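You operate a simulated robot arm through the tools that you are given. There is no shell and no other tool. Be economical: measure what you need, move in short steps, check, and stop when the job is done.

Carry out the task below with a simulated robot arm. There is one attempt and no reset: what you move stays moved.

TASK
Put the white cap and the white foot in the foot bath shell.
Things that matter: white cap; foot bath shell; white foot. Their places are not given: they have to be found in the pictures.

It is judged by the outcome, as a careful person would: the job done as asked, and still so three seconds after it is handed in. It fails if anything else is knocked over, pushed out of place, dropped, spilled or broken.

THE ROBOT
A 7-joint arm with a two-finger parallel gripper, fixed in place. Base frame: the origin is at the foot of the arm, x ahead of it, y to its left, z up; the work surface is at about z = 0. Lengths are in m, angles in rad, forces in N, time in s.
With the tool pointing down near the work surface it reaches from about 0.24 to 0.62 m from the base axis. Its first joint turns from -1.152 to 1.152 rad. Payload 2.6 kg.
Tool frame: the origin (TCP) lies between the finger pads and is the grasp point; the fingertips stand 0.03 m ahead of it; z points along the fingers, y is the line along which they close. The gripper opens to 0.094 m. The fingers are 0.028 m wide and 0.01 m thick; the gripper's body (0.05 by 0.096 m) begins 0.055 m behind the TCP.
Orientation is that of the tool frame in the base frame, as [roll, pitch, yaw] about the fixed x, y, z axes, in that order (R = Rz(yaw) Ry(pitch) Rx(roll)). With the fingers straight down and closing along the base's y, the tool's x points along the base's -x, its y along +y and its z along -z.

THE INTERFACE
- The arm moves only by the tool drive_tool. Its argument "increments" is a list of rows, each a list of 7 numbers: the shift along the tool's x, y, z in cm, then the turn, a rotation vector about the tool's x, y, z in rad, then the closure, from 0 (fully open) to 1 (shut). In form: [[tx, ty, tz, rx, ry, rz, jaw], ...]. A call has 1 to 8 rows; each row shifts and turns the commanded pose from where the row before left it, along the tool's axes as they then stand. A row lasts 0.2 s, in which the tool goes at most 0.05 m and 0.15 rad; a call with a longer step from one row to the next is refused whole, and so is a gripper value outside its range. A pose out of reach is approached as far as the arm can. The call stops where the force on the tool passes 40 N (or 10 N more than at its start, if that is more) or the arm is blocked; 0.2 s more then pass. The fingers move at their own pace (about 0.072 m/s each) and stop on an object; they squeeze with about 29 N. The grip force told is the motor's: it shows also when the fingers shut on nothing. Time passes only in rows, and 0.2 s behind the last, so rows that do not move let the fingers close. It gives the time, the measured TCP pose, the force on the tool (base axes), the opening and the grip force at its end, in the units of the frame above (readings bear some noise), and new pictures: "show" is both (left out), scene, wrist or none.
- Cameras (640 x 400 px; columns grow to the right, rows downward): "scene" is fixed at [0.053, 0.4587, 0.5539]; the picture's right is [-0.49, -0.87, 0.00], its down [-0.58, 0.33, -0.75] and it looks along [0.65, -0.37, -0.66] (base axes); focal length 278 px, centre (320, 200). "wrist" rides on the gripper at [-0.037, 0, -0.058] in the tool frame; the picture's right is [0.00, -1.00, 0.00], its down [0.97, 0.00, -0.24] and it looks along [0.24, 0.00, 0.97] (tool axes); focal length 218 px, centre (320, 200).
- pixel_to_xyz(camera, pixels): for up to 12 pixels [column, row] of the newest picture of that camera ("zoom" is the newest enlarged one), the place [x, y, z] in the base frame of the surface seen there, good to about 0.002 m. No time passes.
- enlarge(camera, box): a new picture of the part [left, top, right, bottom] of that camera's present view, enlarged. No time passes.
- finish_job(): hands the job in; it is judged then, once.

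Work in short steps. Measure before you move; look again where a grasp or a placing could have gone wrong, and mend it. You have 60 turns and 100 pictures in all, the two below and enlarged ones among them. Open the gripper and draw the arm clear of the work before you hand the job in, unless the task says otherwise; then end with one line.

The tools are called after "Emit:" as a command line: name --pt "numbers of a row" for each row, then --argument value for the rest, lists and objects as JSON in quotes. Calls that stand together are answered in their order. drive_tool: Moves the arm, as the interface text tells. Its arguments: {"type":"object","properties":{"increments":{"type":"array"},"show":{"type":"string","enum":["both","scene","wrist","none"]}},"required":["increments"]} The other tools are called the same way: pixel_to_xyz (camera, pixels) gives the place of the surface under pixels of a picture; enlarge (camera, box) takes an enlarged picture of a part of a camera's view; finish_job () hands the job in.

At the start:

```text
time: 0.0
position: [0.3627, -0.0764, 0.2781]
tool_rot: [-3.141, -0.002, -3.141]
contact_force: [-0.1, -0.1, 0.6]
finger_gap: 0.0938
grip_force: 0.0
```

scene: 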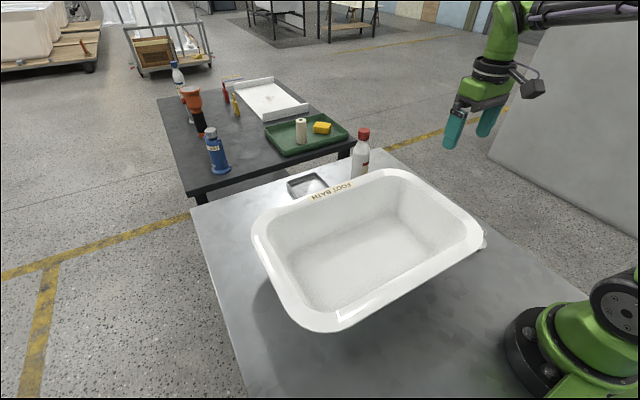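
wrist: 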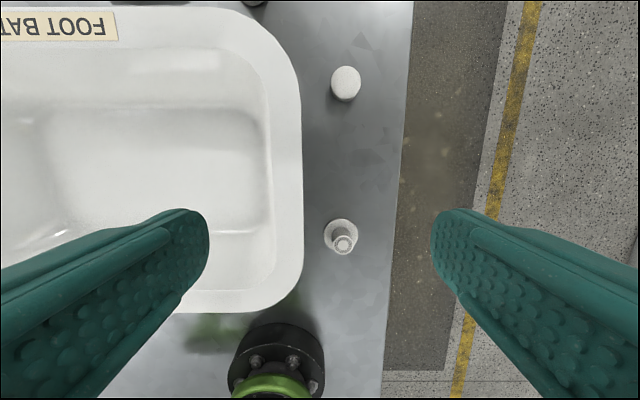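

The wrist view shows two white parts, at (346,83) and (342,238), beside the tub. I'll measure them and the tub rim.

Emit:
pixel_to_xyz --camera "wrist" --pixels '[[346, 75], [346, 97], [333, 83], [360, 83], [343, 244], [330, 235], [357, 235], [342, 222], [290, 160], [301, 160], [250, 200], [200, 160]]'

Emit:
enlarge --camera "wrist" --box '[240, 40, 440, 290]'

Emit:
pixel_to_xyz --camera "scene" --pixels '[[483, 236], [471, 246], [400, 175], [325, 325], [258, 235], [350, 250], [400, 230], [440, 255], [480, 245]]'

```text
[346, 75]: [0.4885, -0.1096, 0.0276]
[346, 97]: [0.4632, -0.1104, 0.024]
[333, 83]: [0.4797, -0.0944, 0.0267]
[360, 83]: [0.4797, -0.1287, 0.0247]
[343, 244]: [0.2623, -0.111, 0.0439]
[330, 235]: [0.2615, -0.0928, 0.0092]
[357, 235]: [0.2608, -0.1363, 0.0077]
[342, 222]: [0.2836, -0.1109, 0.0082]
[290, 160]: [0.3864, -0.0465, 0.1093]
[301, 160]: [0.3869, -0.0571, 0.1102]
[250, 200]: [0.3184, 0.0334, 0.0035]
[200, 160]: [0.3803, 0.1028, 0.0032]
```

```text
1.60 times, centred on (340, 165) of wrist
```

zoom: 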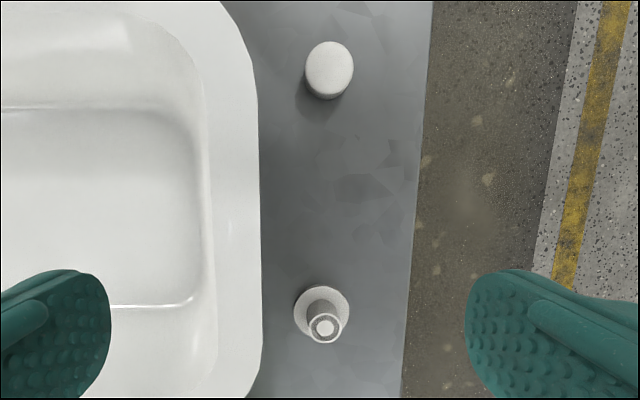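

```text
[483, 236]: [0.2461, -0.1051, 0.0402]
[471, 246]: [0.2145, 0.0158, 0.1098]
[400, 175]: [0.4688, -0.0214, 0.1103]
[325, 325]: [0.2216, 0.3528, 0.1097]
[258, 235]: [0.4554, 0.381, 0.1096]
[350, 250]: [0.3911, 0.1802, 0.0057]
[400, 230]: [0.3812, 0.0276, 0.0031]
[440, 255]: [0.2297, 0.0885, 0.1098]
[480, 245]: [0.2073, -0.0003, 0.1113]
```

The cap (about 0.477, -0.112, top 0.027) and foot (about 0.262, -0.113, stem top 0.044) stand beside the 0.11 m rim. I'll move above the cap and turn the gripper by 90° so it closes along x, with the camera on the side away from the tub.

Emit:
drive_tool --pt "-3.8 -1.2 0 0 0 0 0" --pt "-3.8 -1.2 0 0 0 0 0" --pt "-3.8 -1.1 0 0 0 0 0" --pt "0 0 0 0 0 0.1428 0" --pt "0 0 0 0 0 0.1428 0" --pt "0 0 0 0 0 0.1428 0" --pt "0 0 0 0 0 0.1428 0" --pt "0 0 0 0 0 0.1428 0" --show "none"

Emit:
drive_tool --pt "0 0 0 0 0 0.1428 0" --pt "0 0 0 0 0 0.1428 0" --pt "0 0 0 0 0 0.1428 0" --pt "0 0 0 0 0 0.1428 0" --pt "0 0 0 0 0 0.1428 0" --pt "0 0 0 0 0 0.1428 0" --pt "0 0 0 0 0 0 0"

```text
time: 1.8
position: [0.4774, -0.1117, 0.2777]
tool_rot: [3.141, 0.0, 2.426]
contact_force: [-0.6, -0.1, 0.1]
finger_gap: 0.0941
grip_force: 0.0
```

```text
time: 3.4
position: [0.477, -0.1113, 0.2782]
tool_rot: [3.141, -0.001, 1.569]
contact_force: [-0.7, -0.7, 0.3]
finger_gap: 0.0943
grip_force: 0.0
```

scene: 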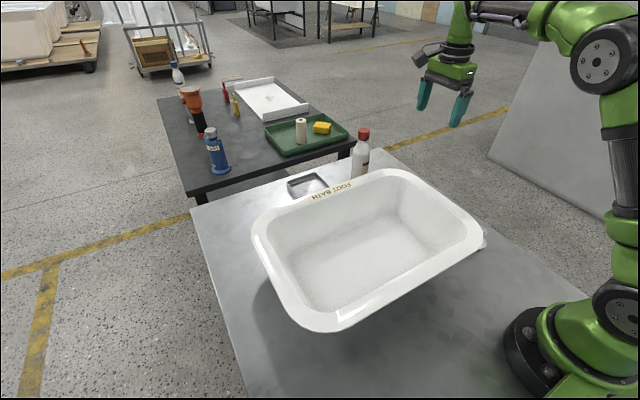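
wrist: 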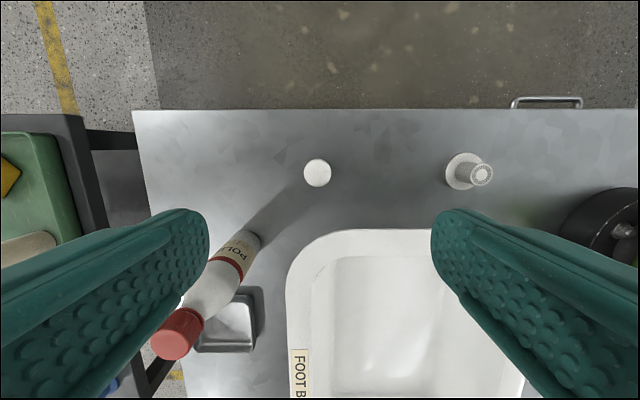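

The gripper is turned; the cap is at (317,173), and the bottle base near (240,240) could be close to the far finger or hand. I'll measure both.

Emit:
pixel_to_xyz --camera "wrist" --pixels '[[317, 173], [304, 173], [330, 173], [317, 160], [317, 186], [245, 236], [257, 238], [175, 335], [215, 300], [460, 155], [447, 172], [483, 173]]'

```text
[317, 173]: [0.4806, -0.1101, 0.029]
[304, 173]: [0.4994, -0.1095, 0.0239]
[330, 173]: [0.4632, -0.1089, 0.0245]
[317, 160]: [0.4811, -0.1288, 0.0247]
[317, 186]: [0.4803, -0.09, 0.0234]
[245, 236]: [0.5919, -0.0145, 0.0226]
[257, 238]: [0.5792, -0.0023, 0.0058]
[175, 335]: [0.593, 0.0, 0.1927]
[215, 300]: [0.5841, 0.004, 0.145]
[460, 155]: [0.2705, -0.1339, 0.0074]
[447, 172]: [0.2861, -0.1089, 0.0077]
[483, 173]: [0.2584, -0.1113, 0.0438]
```

The bottle is clear at (0.59, 0.00), and the cap centre refines to (0.481, -0.110). I'll go down over it.

Emit:
drive_tool --pt "0.15 0.4 4.5 0 0 0 0" --pt "0 0 4.5 0 0 0 0" --pt "0 0 4.5 0 0 0 0" --pt "0 0 4.5 0 0 0 0" --pt "0 0 3 0 0 0 0" --pt "0 0 0 0 0 0 0" --show "both"

```text
time: 4.8
position: [0.4808, -0.1098, 0.0668]
tool_rot: [3.14, -0.001, 1.57]
contact_force: [0.6, 0.4, -0.2]
finger_gap: 0.0937
grip_force: 0.0
```

scene: 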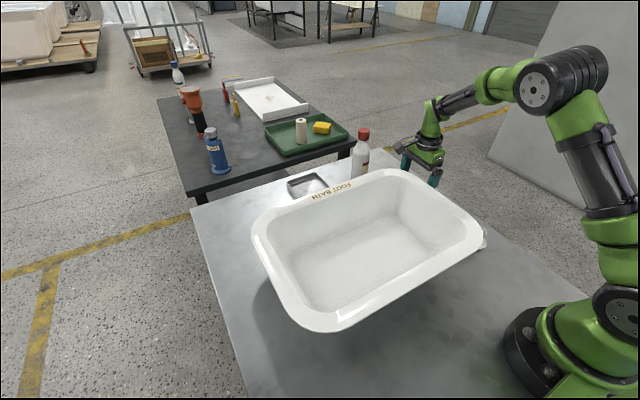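
wrist: 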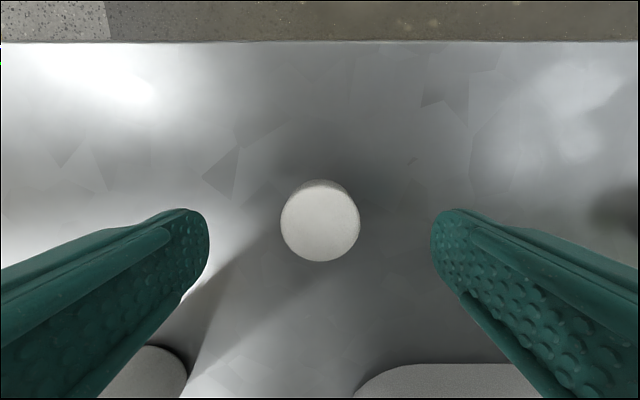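

The cap is centred at (320,220). I'll descend the last 3 cm and close.

Emit:
drive_tool --pt "0 0 1.5 0 0 0 0" --pt "0 0 1.5 0 0 0 0" --pt "0 0 0 0 0 0 1" --pt "0 0 0 0 0 0 1" --pt "0 0 0 0 0 0 1" --pt "0 0 0 0 0 0 1" --show "wrist"

```text
time: 6.2
position: [0.4801, -0.1093, 0.0377]
tool_rot: [-3.141, 0.0, 1.57]
contact_force: [-0.5, 0.0, -0.3]
finger_gap: 0.0379
grip_force: 29.4
```

wrist: 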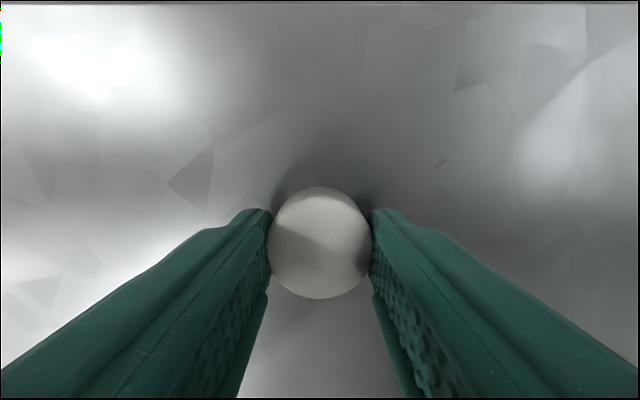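

The cap is held (gap 0.038). I'll lift it straight up, then carry it over the tub.

Emit:
drive_tool --pt "0 0 -2 0 0 0 1" --pt "0 0 -4 0 0 0 1" --pt "0 0 -4.5 0 0 0 1" --pt "0 0 -4.5 0 0 0 1" --pt "0 0 -3 0 0 0 1" --pt "0 0 0 0 0 0 1" --show "none"

Emit:
drive_tool --pt "4 -1.4 0 0 0 0 1" --pt "4 -1.4 0 0 0 0 1" --pt "4 -1.4 0 0 0 0 1" --pt "4 -1.4 0 0 0 0 1" --pt "4 -1.4 0 0 0 0 1" --pt "4 -1.4 0 0 0 0 1" --pt "4 -1.4 0 0 0 0 1" --pt "0 0 0 0 0 0 1"

```text
time: 7.6
position: [0.4813, -0.1084, 0.2209]
tool_rot: [-3.141, -0.001, 1.569]
contact_force: [0.3, 0.3, -1.1]
finger_gap: 0.0377
grip_force: 28.6
```

```text
time: 9.4
position: [0.3828, 0.1716, 0.2186]
tool_rot: [3.139, 0.001, 1.571]
contact_force: [-0.3, -0.4, 0.0]
finger_gap: 0.0376
grip_force: 28.9
```

scene: 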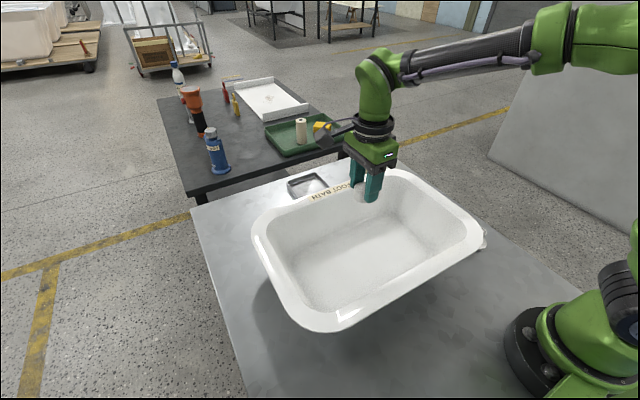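
wrist: 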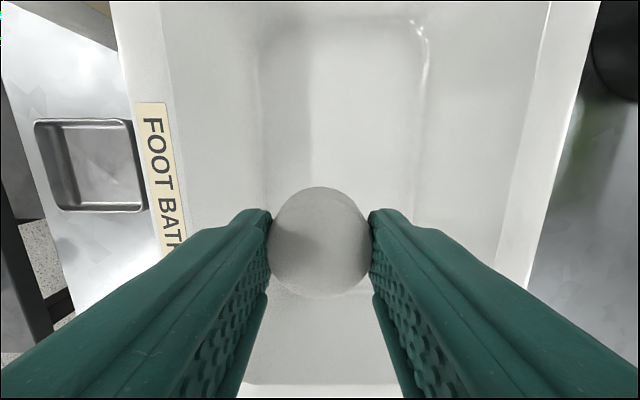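

The cap is over the tub. I'll check the flat floor's extent and the inner walls before lowering.

Emit:
pixel_to_xyz --camera "wrist" --pixels '[[265, 100], [425, 100], [340, 25], [185, 150], [540, 150], [320, 180], [230, 190], [450, 190], [320, 320], [320, 380]]'

```text
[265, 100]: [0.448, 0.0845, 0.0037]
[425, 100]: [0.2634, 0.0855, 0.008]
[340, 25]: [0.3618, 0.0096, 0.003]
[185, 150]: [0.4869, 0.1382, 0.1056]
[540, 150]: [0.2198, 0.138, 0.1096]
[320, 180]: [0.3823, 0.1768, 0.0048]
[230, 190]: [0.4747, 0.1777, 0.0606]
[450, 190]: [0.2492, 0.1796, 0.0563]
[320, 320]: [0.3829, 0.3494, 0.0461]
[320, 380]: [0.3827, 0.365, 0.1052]
```

The floor spans x 0.263–0.448 at z≈0.0035. I'll shift slightly toward the middle, lower to just above the floor and release.

Emit:
drive_tool --pt "0 -1.5 3 0 0 0 1" --pt "0 0 4 0 0 0 1" --pt "0 0 4 0 0 0 1" --pt "0 0 3.5 0 0 0 1" --pt "0 0 2 0 0 0 1" --pt "0 0 1.1 0 0 0 1" --pt "0 0 0 0 0 0 1"

```text
time: 11.0
position: [0.3692, 0.1724, 0.0416]
tool_rot: [3.141, -0.001, 1.571]
contact_force: [0.3, -0.1, -0.2]
finger_gap: 0.0374
grip_force: 28.9
```

scene: 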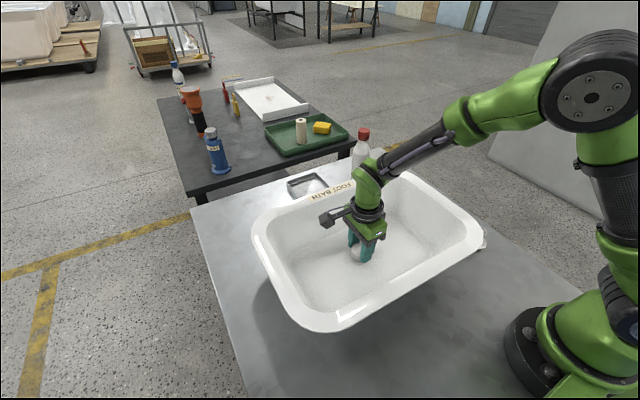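
wrist: 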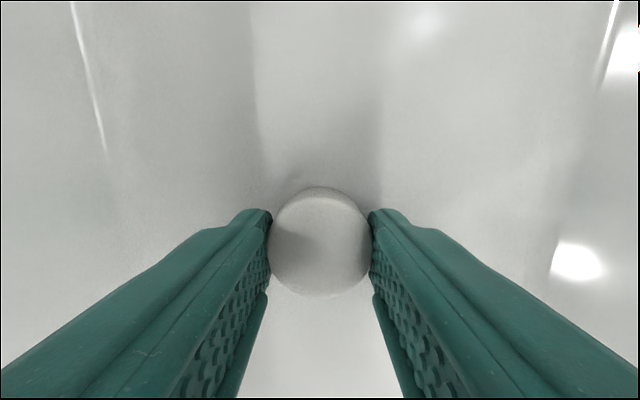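

The cap is about at the floor. I'll open the gripper and rise.

Emit:
drive_tool --pt "0 0 0 0 0 0 0.4" --pt "0 0 0 0 0 0 0.4" --pt "0 0 -3 0 0 0 0.4" --pt "0 0 -4.5 0 0 0 0.4" --pt "0 0 -4.5 0 0 0 0.4" --pt "0 0 -4.5 0 0 0 0.4" --pt "0 0 -3 0 0 0 0.4" --pt "0 0 0 0 0 0 0.4"

```text
time: 12.8
position: [0.3677, 0.1723, 0.2385]
tool_rot: [-3.14, 0.0, 1.573]
contact_force: [-0.3, 0.9, 0.2]
finger_gap: 0.0565
grip_force: 0.0
```

scene: 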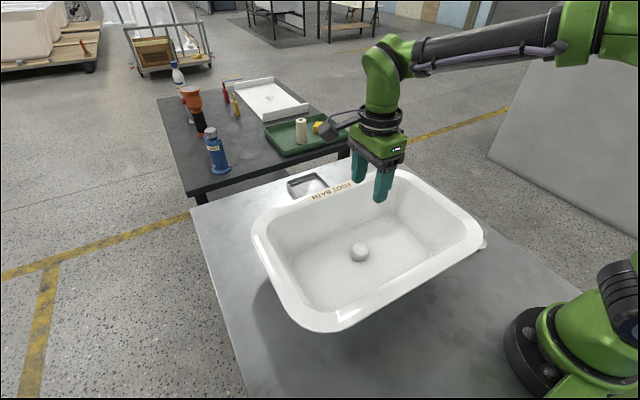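
wrist: 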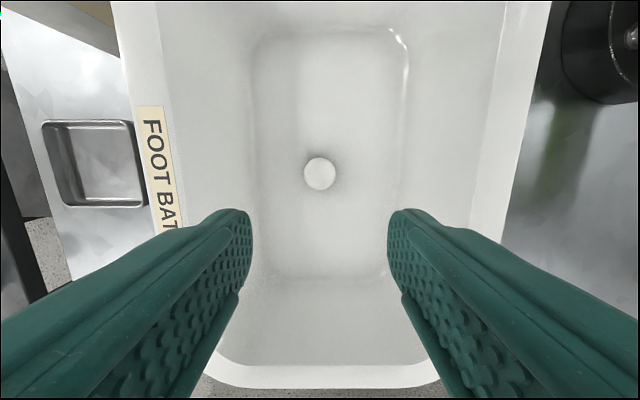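

The cap rests in the tub. Now I'll move above the foot at (0.261, -0.111).

Emit:
drive_tool --pt "-3.55 -1.33 0 0 0 0 0.3" --pt "-3.55 -1.33 0 0 0 0 0.3" --pt "-3.55 -1.33 0 0 0 0 0.3" --pt "-3.55 -1.33 0 0 0 0 0.3" --pt "-3.55 -1.33 0 0 0 0 0.3" --pt "-3.55 -1.33 0 0 0 0 0.3" --pt "-3.55 -1.33 0 0 0 0 0.3" --pt "-3.5 -1.33 0 0 0 0 0.3"

```text
time: 14.6
position: [0.262, -0.1144, 0.236]
tool_rot: [-3.141, 0.001, 1.573]
contact_force: [0.7, -2.1, 0.2]
finger_gap: 0.0658
grip_force: 0.0
```

scene: 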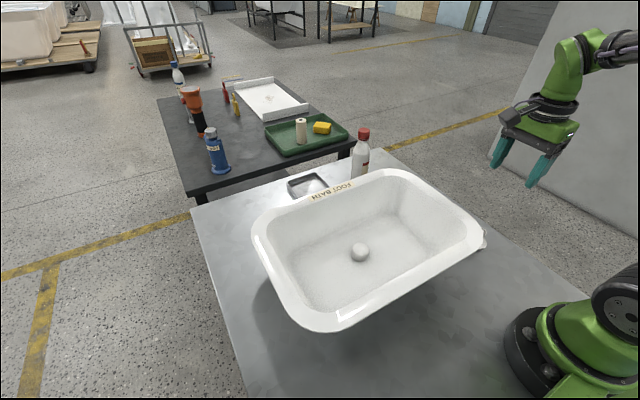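
wrist: 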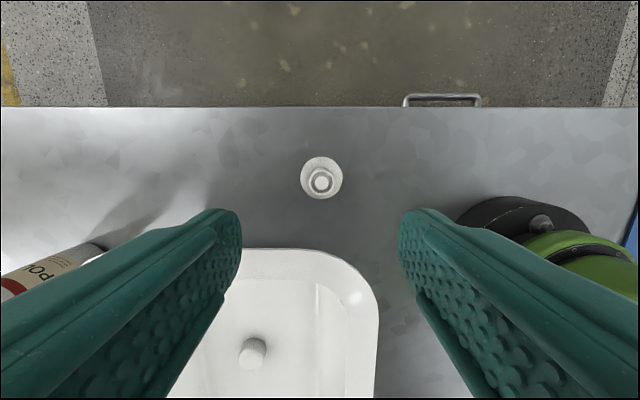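

Emit:
pixel_to_xyz --camera "wrist" --pixels '[[322, 182], [302, 176], [341, 176], [321, 159], [321, 197], [300, 252], [380, 330], [470, 210]]'

Emit:
enlarge --camera "wrist" --box '[280, 140, 364, 216]'

```text
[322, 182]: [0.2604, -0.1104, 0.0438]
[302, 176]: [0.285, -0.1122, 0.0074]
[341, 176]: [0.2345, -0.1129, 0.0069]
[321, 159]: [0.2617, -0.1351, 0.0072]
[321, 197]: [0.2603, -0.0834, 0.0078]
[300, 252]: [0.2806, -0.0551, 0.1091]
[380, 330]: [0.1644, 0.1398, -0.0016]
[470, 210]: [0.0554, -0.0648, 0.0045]
```

```text
5.26 times, centred on (322, 178) of wrist
```

zoom: 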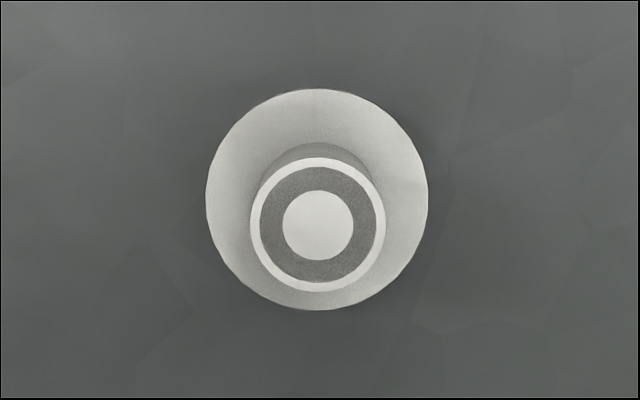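

The foot is upright, centre (0.260, -0.1105), with a 5 cm flange and a 2.7 cm stem. I'll descend around the stem with the tips staying above the flange.

Emit:
drive_tool --pt "0.35 -0.2 2 0 0 0 0.2" --pt "0 0 4.5 0 0 0 0.2" --pt "0 0 4.5 0 0 0 0.2" --pt "0 0 4 0 0 0 0.2" --pt "0 0 2.5 0 0 0 0.2" --pt "0 0 1.5 0 0 0 0.2" --pt "0 0 0 0 0 0 0.2"

```text
time: 16.2
position: [0.2598, -0.111, 0.0461]
tool_rot: [3.141, 0.0, 1.572]
contact_force: [0.1, -0.3, -0.7]
finger_gap: 0.0756
grip_force: 0.1
```

scene: 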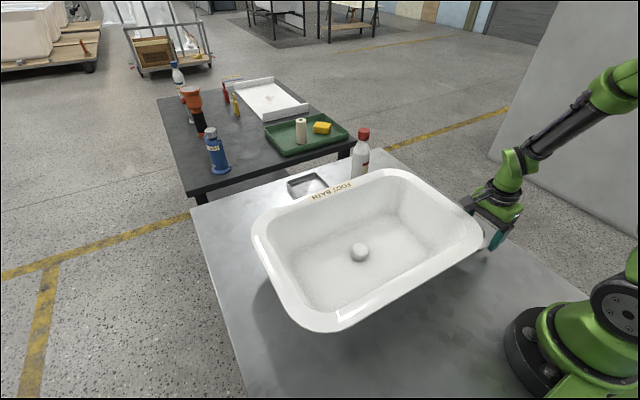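
wrist: 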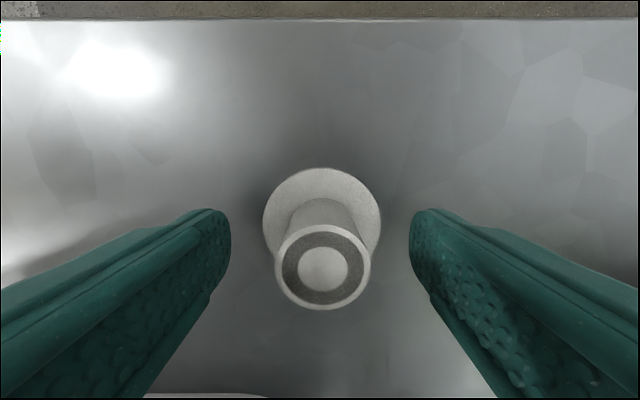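

The stem is centred between the fingers; I'll close and lift slightly.

Emit:
drive_tool --pt "0 0 0 0 0 0 1" --pt "0 0 0 0 0 0 1" --pt "0 0 0 0 0 0 1" --pt "0 0 0 0 0 0 1" --pt "0 0 -1 0 0 0 1" --pt "0 0 -2 0 0 0 1" --pt "0 0 0 0 0 0 1" --show "wrist"

```text
time: 17.8
position: [0.2609, -0.1104, 0.0774]
tool_rot: [3.14, 0.0, 1.57]
contact_force: [0.5, -0.4, -0.7]
finger_gap: 0.0294
grip_force: 29.2
```

wrist: 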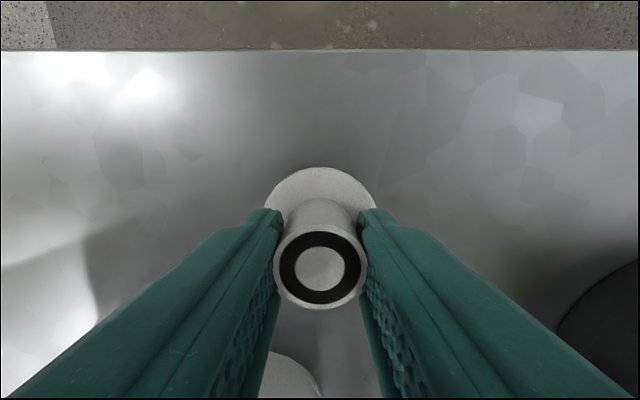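

The foot is held. I'll lift above the rim and carry it to about (0.36, 0.09), clear of the cap.

Emit:
drive_tool --pt "0 0 -4 0 0 0 1" --pt "0 0 -4.5 0 0 0 1" --pt "0 0 -4.5 0 0 0 1" --pt "0 0 -2.5 0 0 0 1" --pt "0 0 0 0 0 0 1" --show "none"

Emit:
drive_tool --pt "3.3 1.67 0 0 0 0 1" --pt "3.3 1.67 0 0 0 0 1" --pt "3.3 1.67 0 0 0 0 1" --pt "3.3 1.67 0 0 0 0 1" --pt "3.3 1.67 0 0 0 0 1" --pt "3.3 1.67 0 0 0 0 1" --pt "0 0 0 0 0 0 1"

```text
time: 19.0
position: [0.2617, -0.1117, 0.2328]
tool_rot: [-3.141, 0.0, 1.569]
contact_force: [0.0, 0.2, -1.0]
finger_gap: 0.0289
grip_force: 28.5
```

```text
time: 20.6
position: [0.3588, 0.089, 0.2337]
tool_rot: [3.141, 0.0, 1.571]
contact_force: [0.1, 0.3, -0.6]
finger_gap: 0.029
grip_force: 28.3
```

scene: 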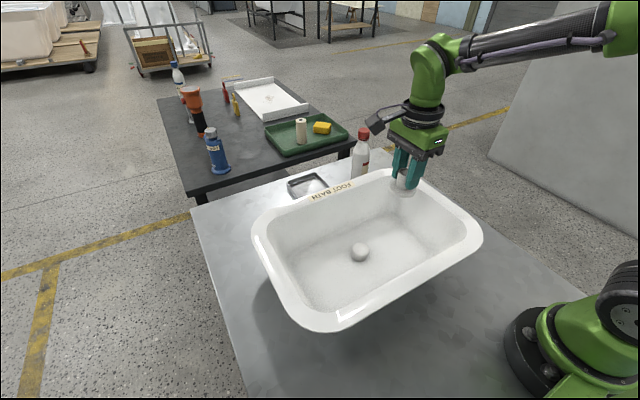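
wrist: 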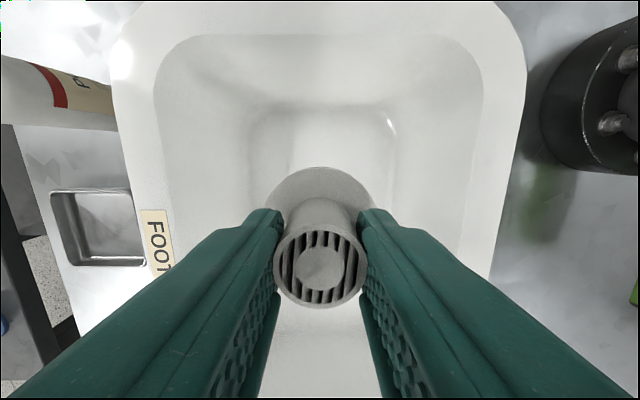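

I'll lower the foot to about 0.051 (just at the floor).

Emit:
drive_tool --pt "0 0 4 0 0 0 1" --pt "0 0 4.5 0 0 0 1" --pt "0 0 4.5 0 0 0 1" --pt "0 0 3 0 0 0 1" --pt "0 0 1.5 0 0 0 1" --pt "0 0 0.8 0 0 0 1" --pt "0 0 0 0 0 0 1"

```text
time: 22.2
position: [0.3598, 0.0884, 0.0488]
tool_rot: [3.138, -0.001, 1.572]
contact_force: [-4.7, -3.0, 24.3]
finger_gap: 0.0292
grip_force: 29.2
```

scene: 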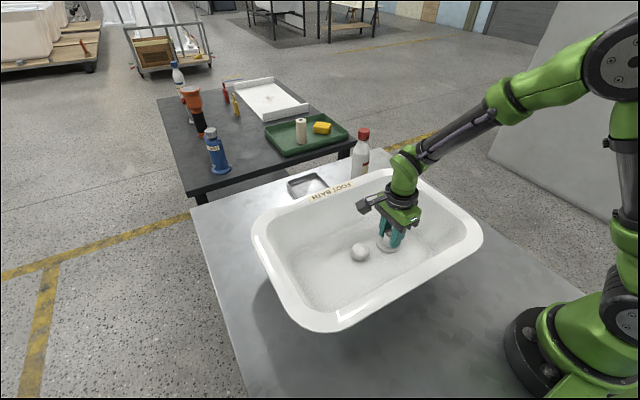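
wrist: 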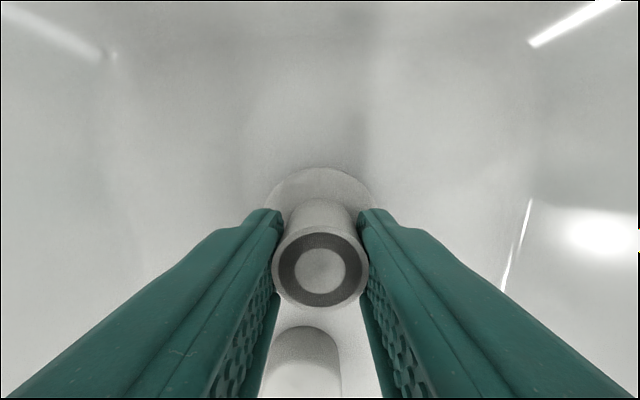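

The foot presses on the floor (24 N), so I'll ease up 1 mm, release and rise straight up.

Emit:
drive_tool --pt "0 0 -0.1 0 0 0 1" --pt "0 0 0 0 0 0 0.4" --pt "0 0 0 0 0 0 0.3" --pt "0 0 -3 0 0 0 0.3" --pt "0 0 -4.5 0 0 0 0.3" --pt "0 0 -4.5 0 0 0 0.3" --pt "0 0 -4.5 0 0 0 0.3" --pt "0 0 -4 0 0 0 0.3"

```text
time: 24.0
position: [0.3593, 0.0891, 0.2559]
tool_rot: [-3.139, -0.001, 1.57]
contact_force: [0.1, 0.4, -0.3]
finger_gap: 0.0661
grip_force: 0.0
```

scene: 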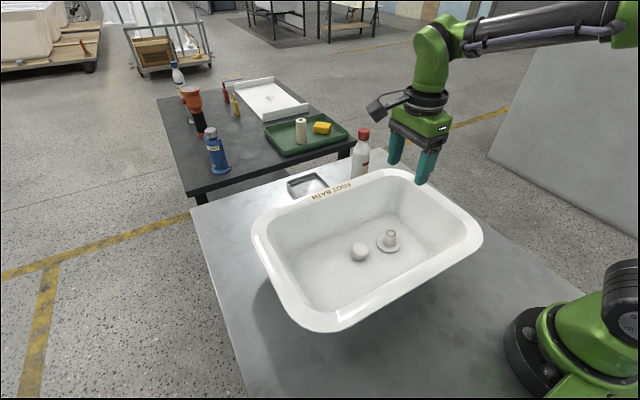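
wrist: 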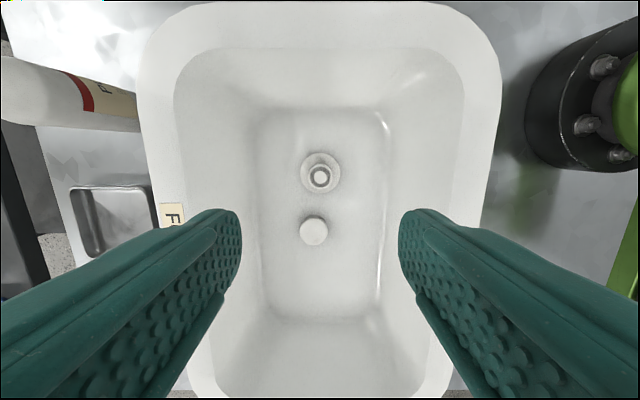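

Both parts sit in the tub. I'll open fully and draw the arm aside and up.

Emit:
drive_tool --pt "-3 0 -2 0 0 0 0" --pt "-4 0 -1 0 0 0 0" --pt "-4 0 0 0 0 0 0" --pt "-4 0 0 0 0 0 0" --pt "-3 0 0 0 0 0 0" --pt "0 0 0 0 0 0 0" --show "scene"

```text
time: 25.4
position: [0.3607, -0.0882, 0.2852]
tool_rot: [-3.141, 0.0, 1.57]
contact_force: [-0.1, -0.2, 0.0]
finger_gap: 0.0939
grip_force: 0.2
```

scene: 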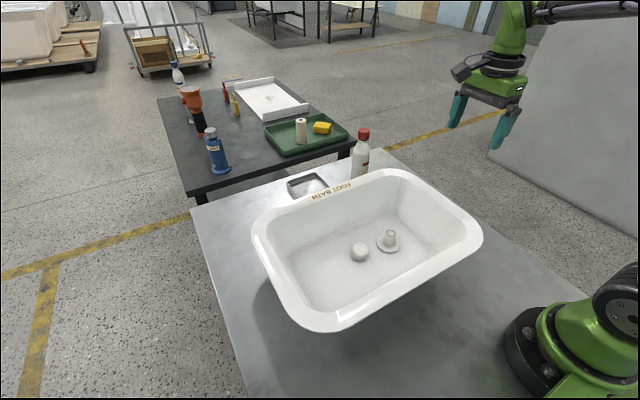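

Both parts are at rest in the shell, at (360,252) and (388,240), and nothing else has moved. I'll hand the job in.

Emit:
finish_job

```text
The job is handed in.
```

The white cap and the white foot are both in the foot bath shell, with the gripper open and the arm clear of the work.
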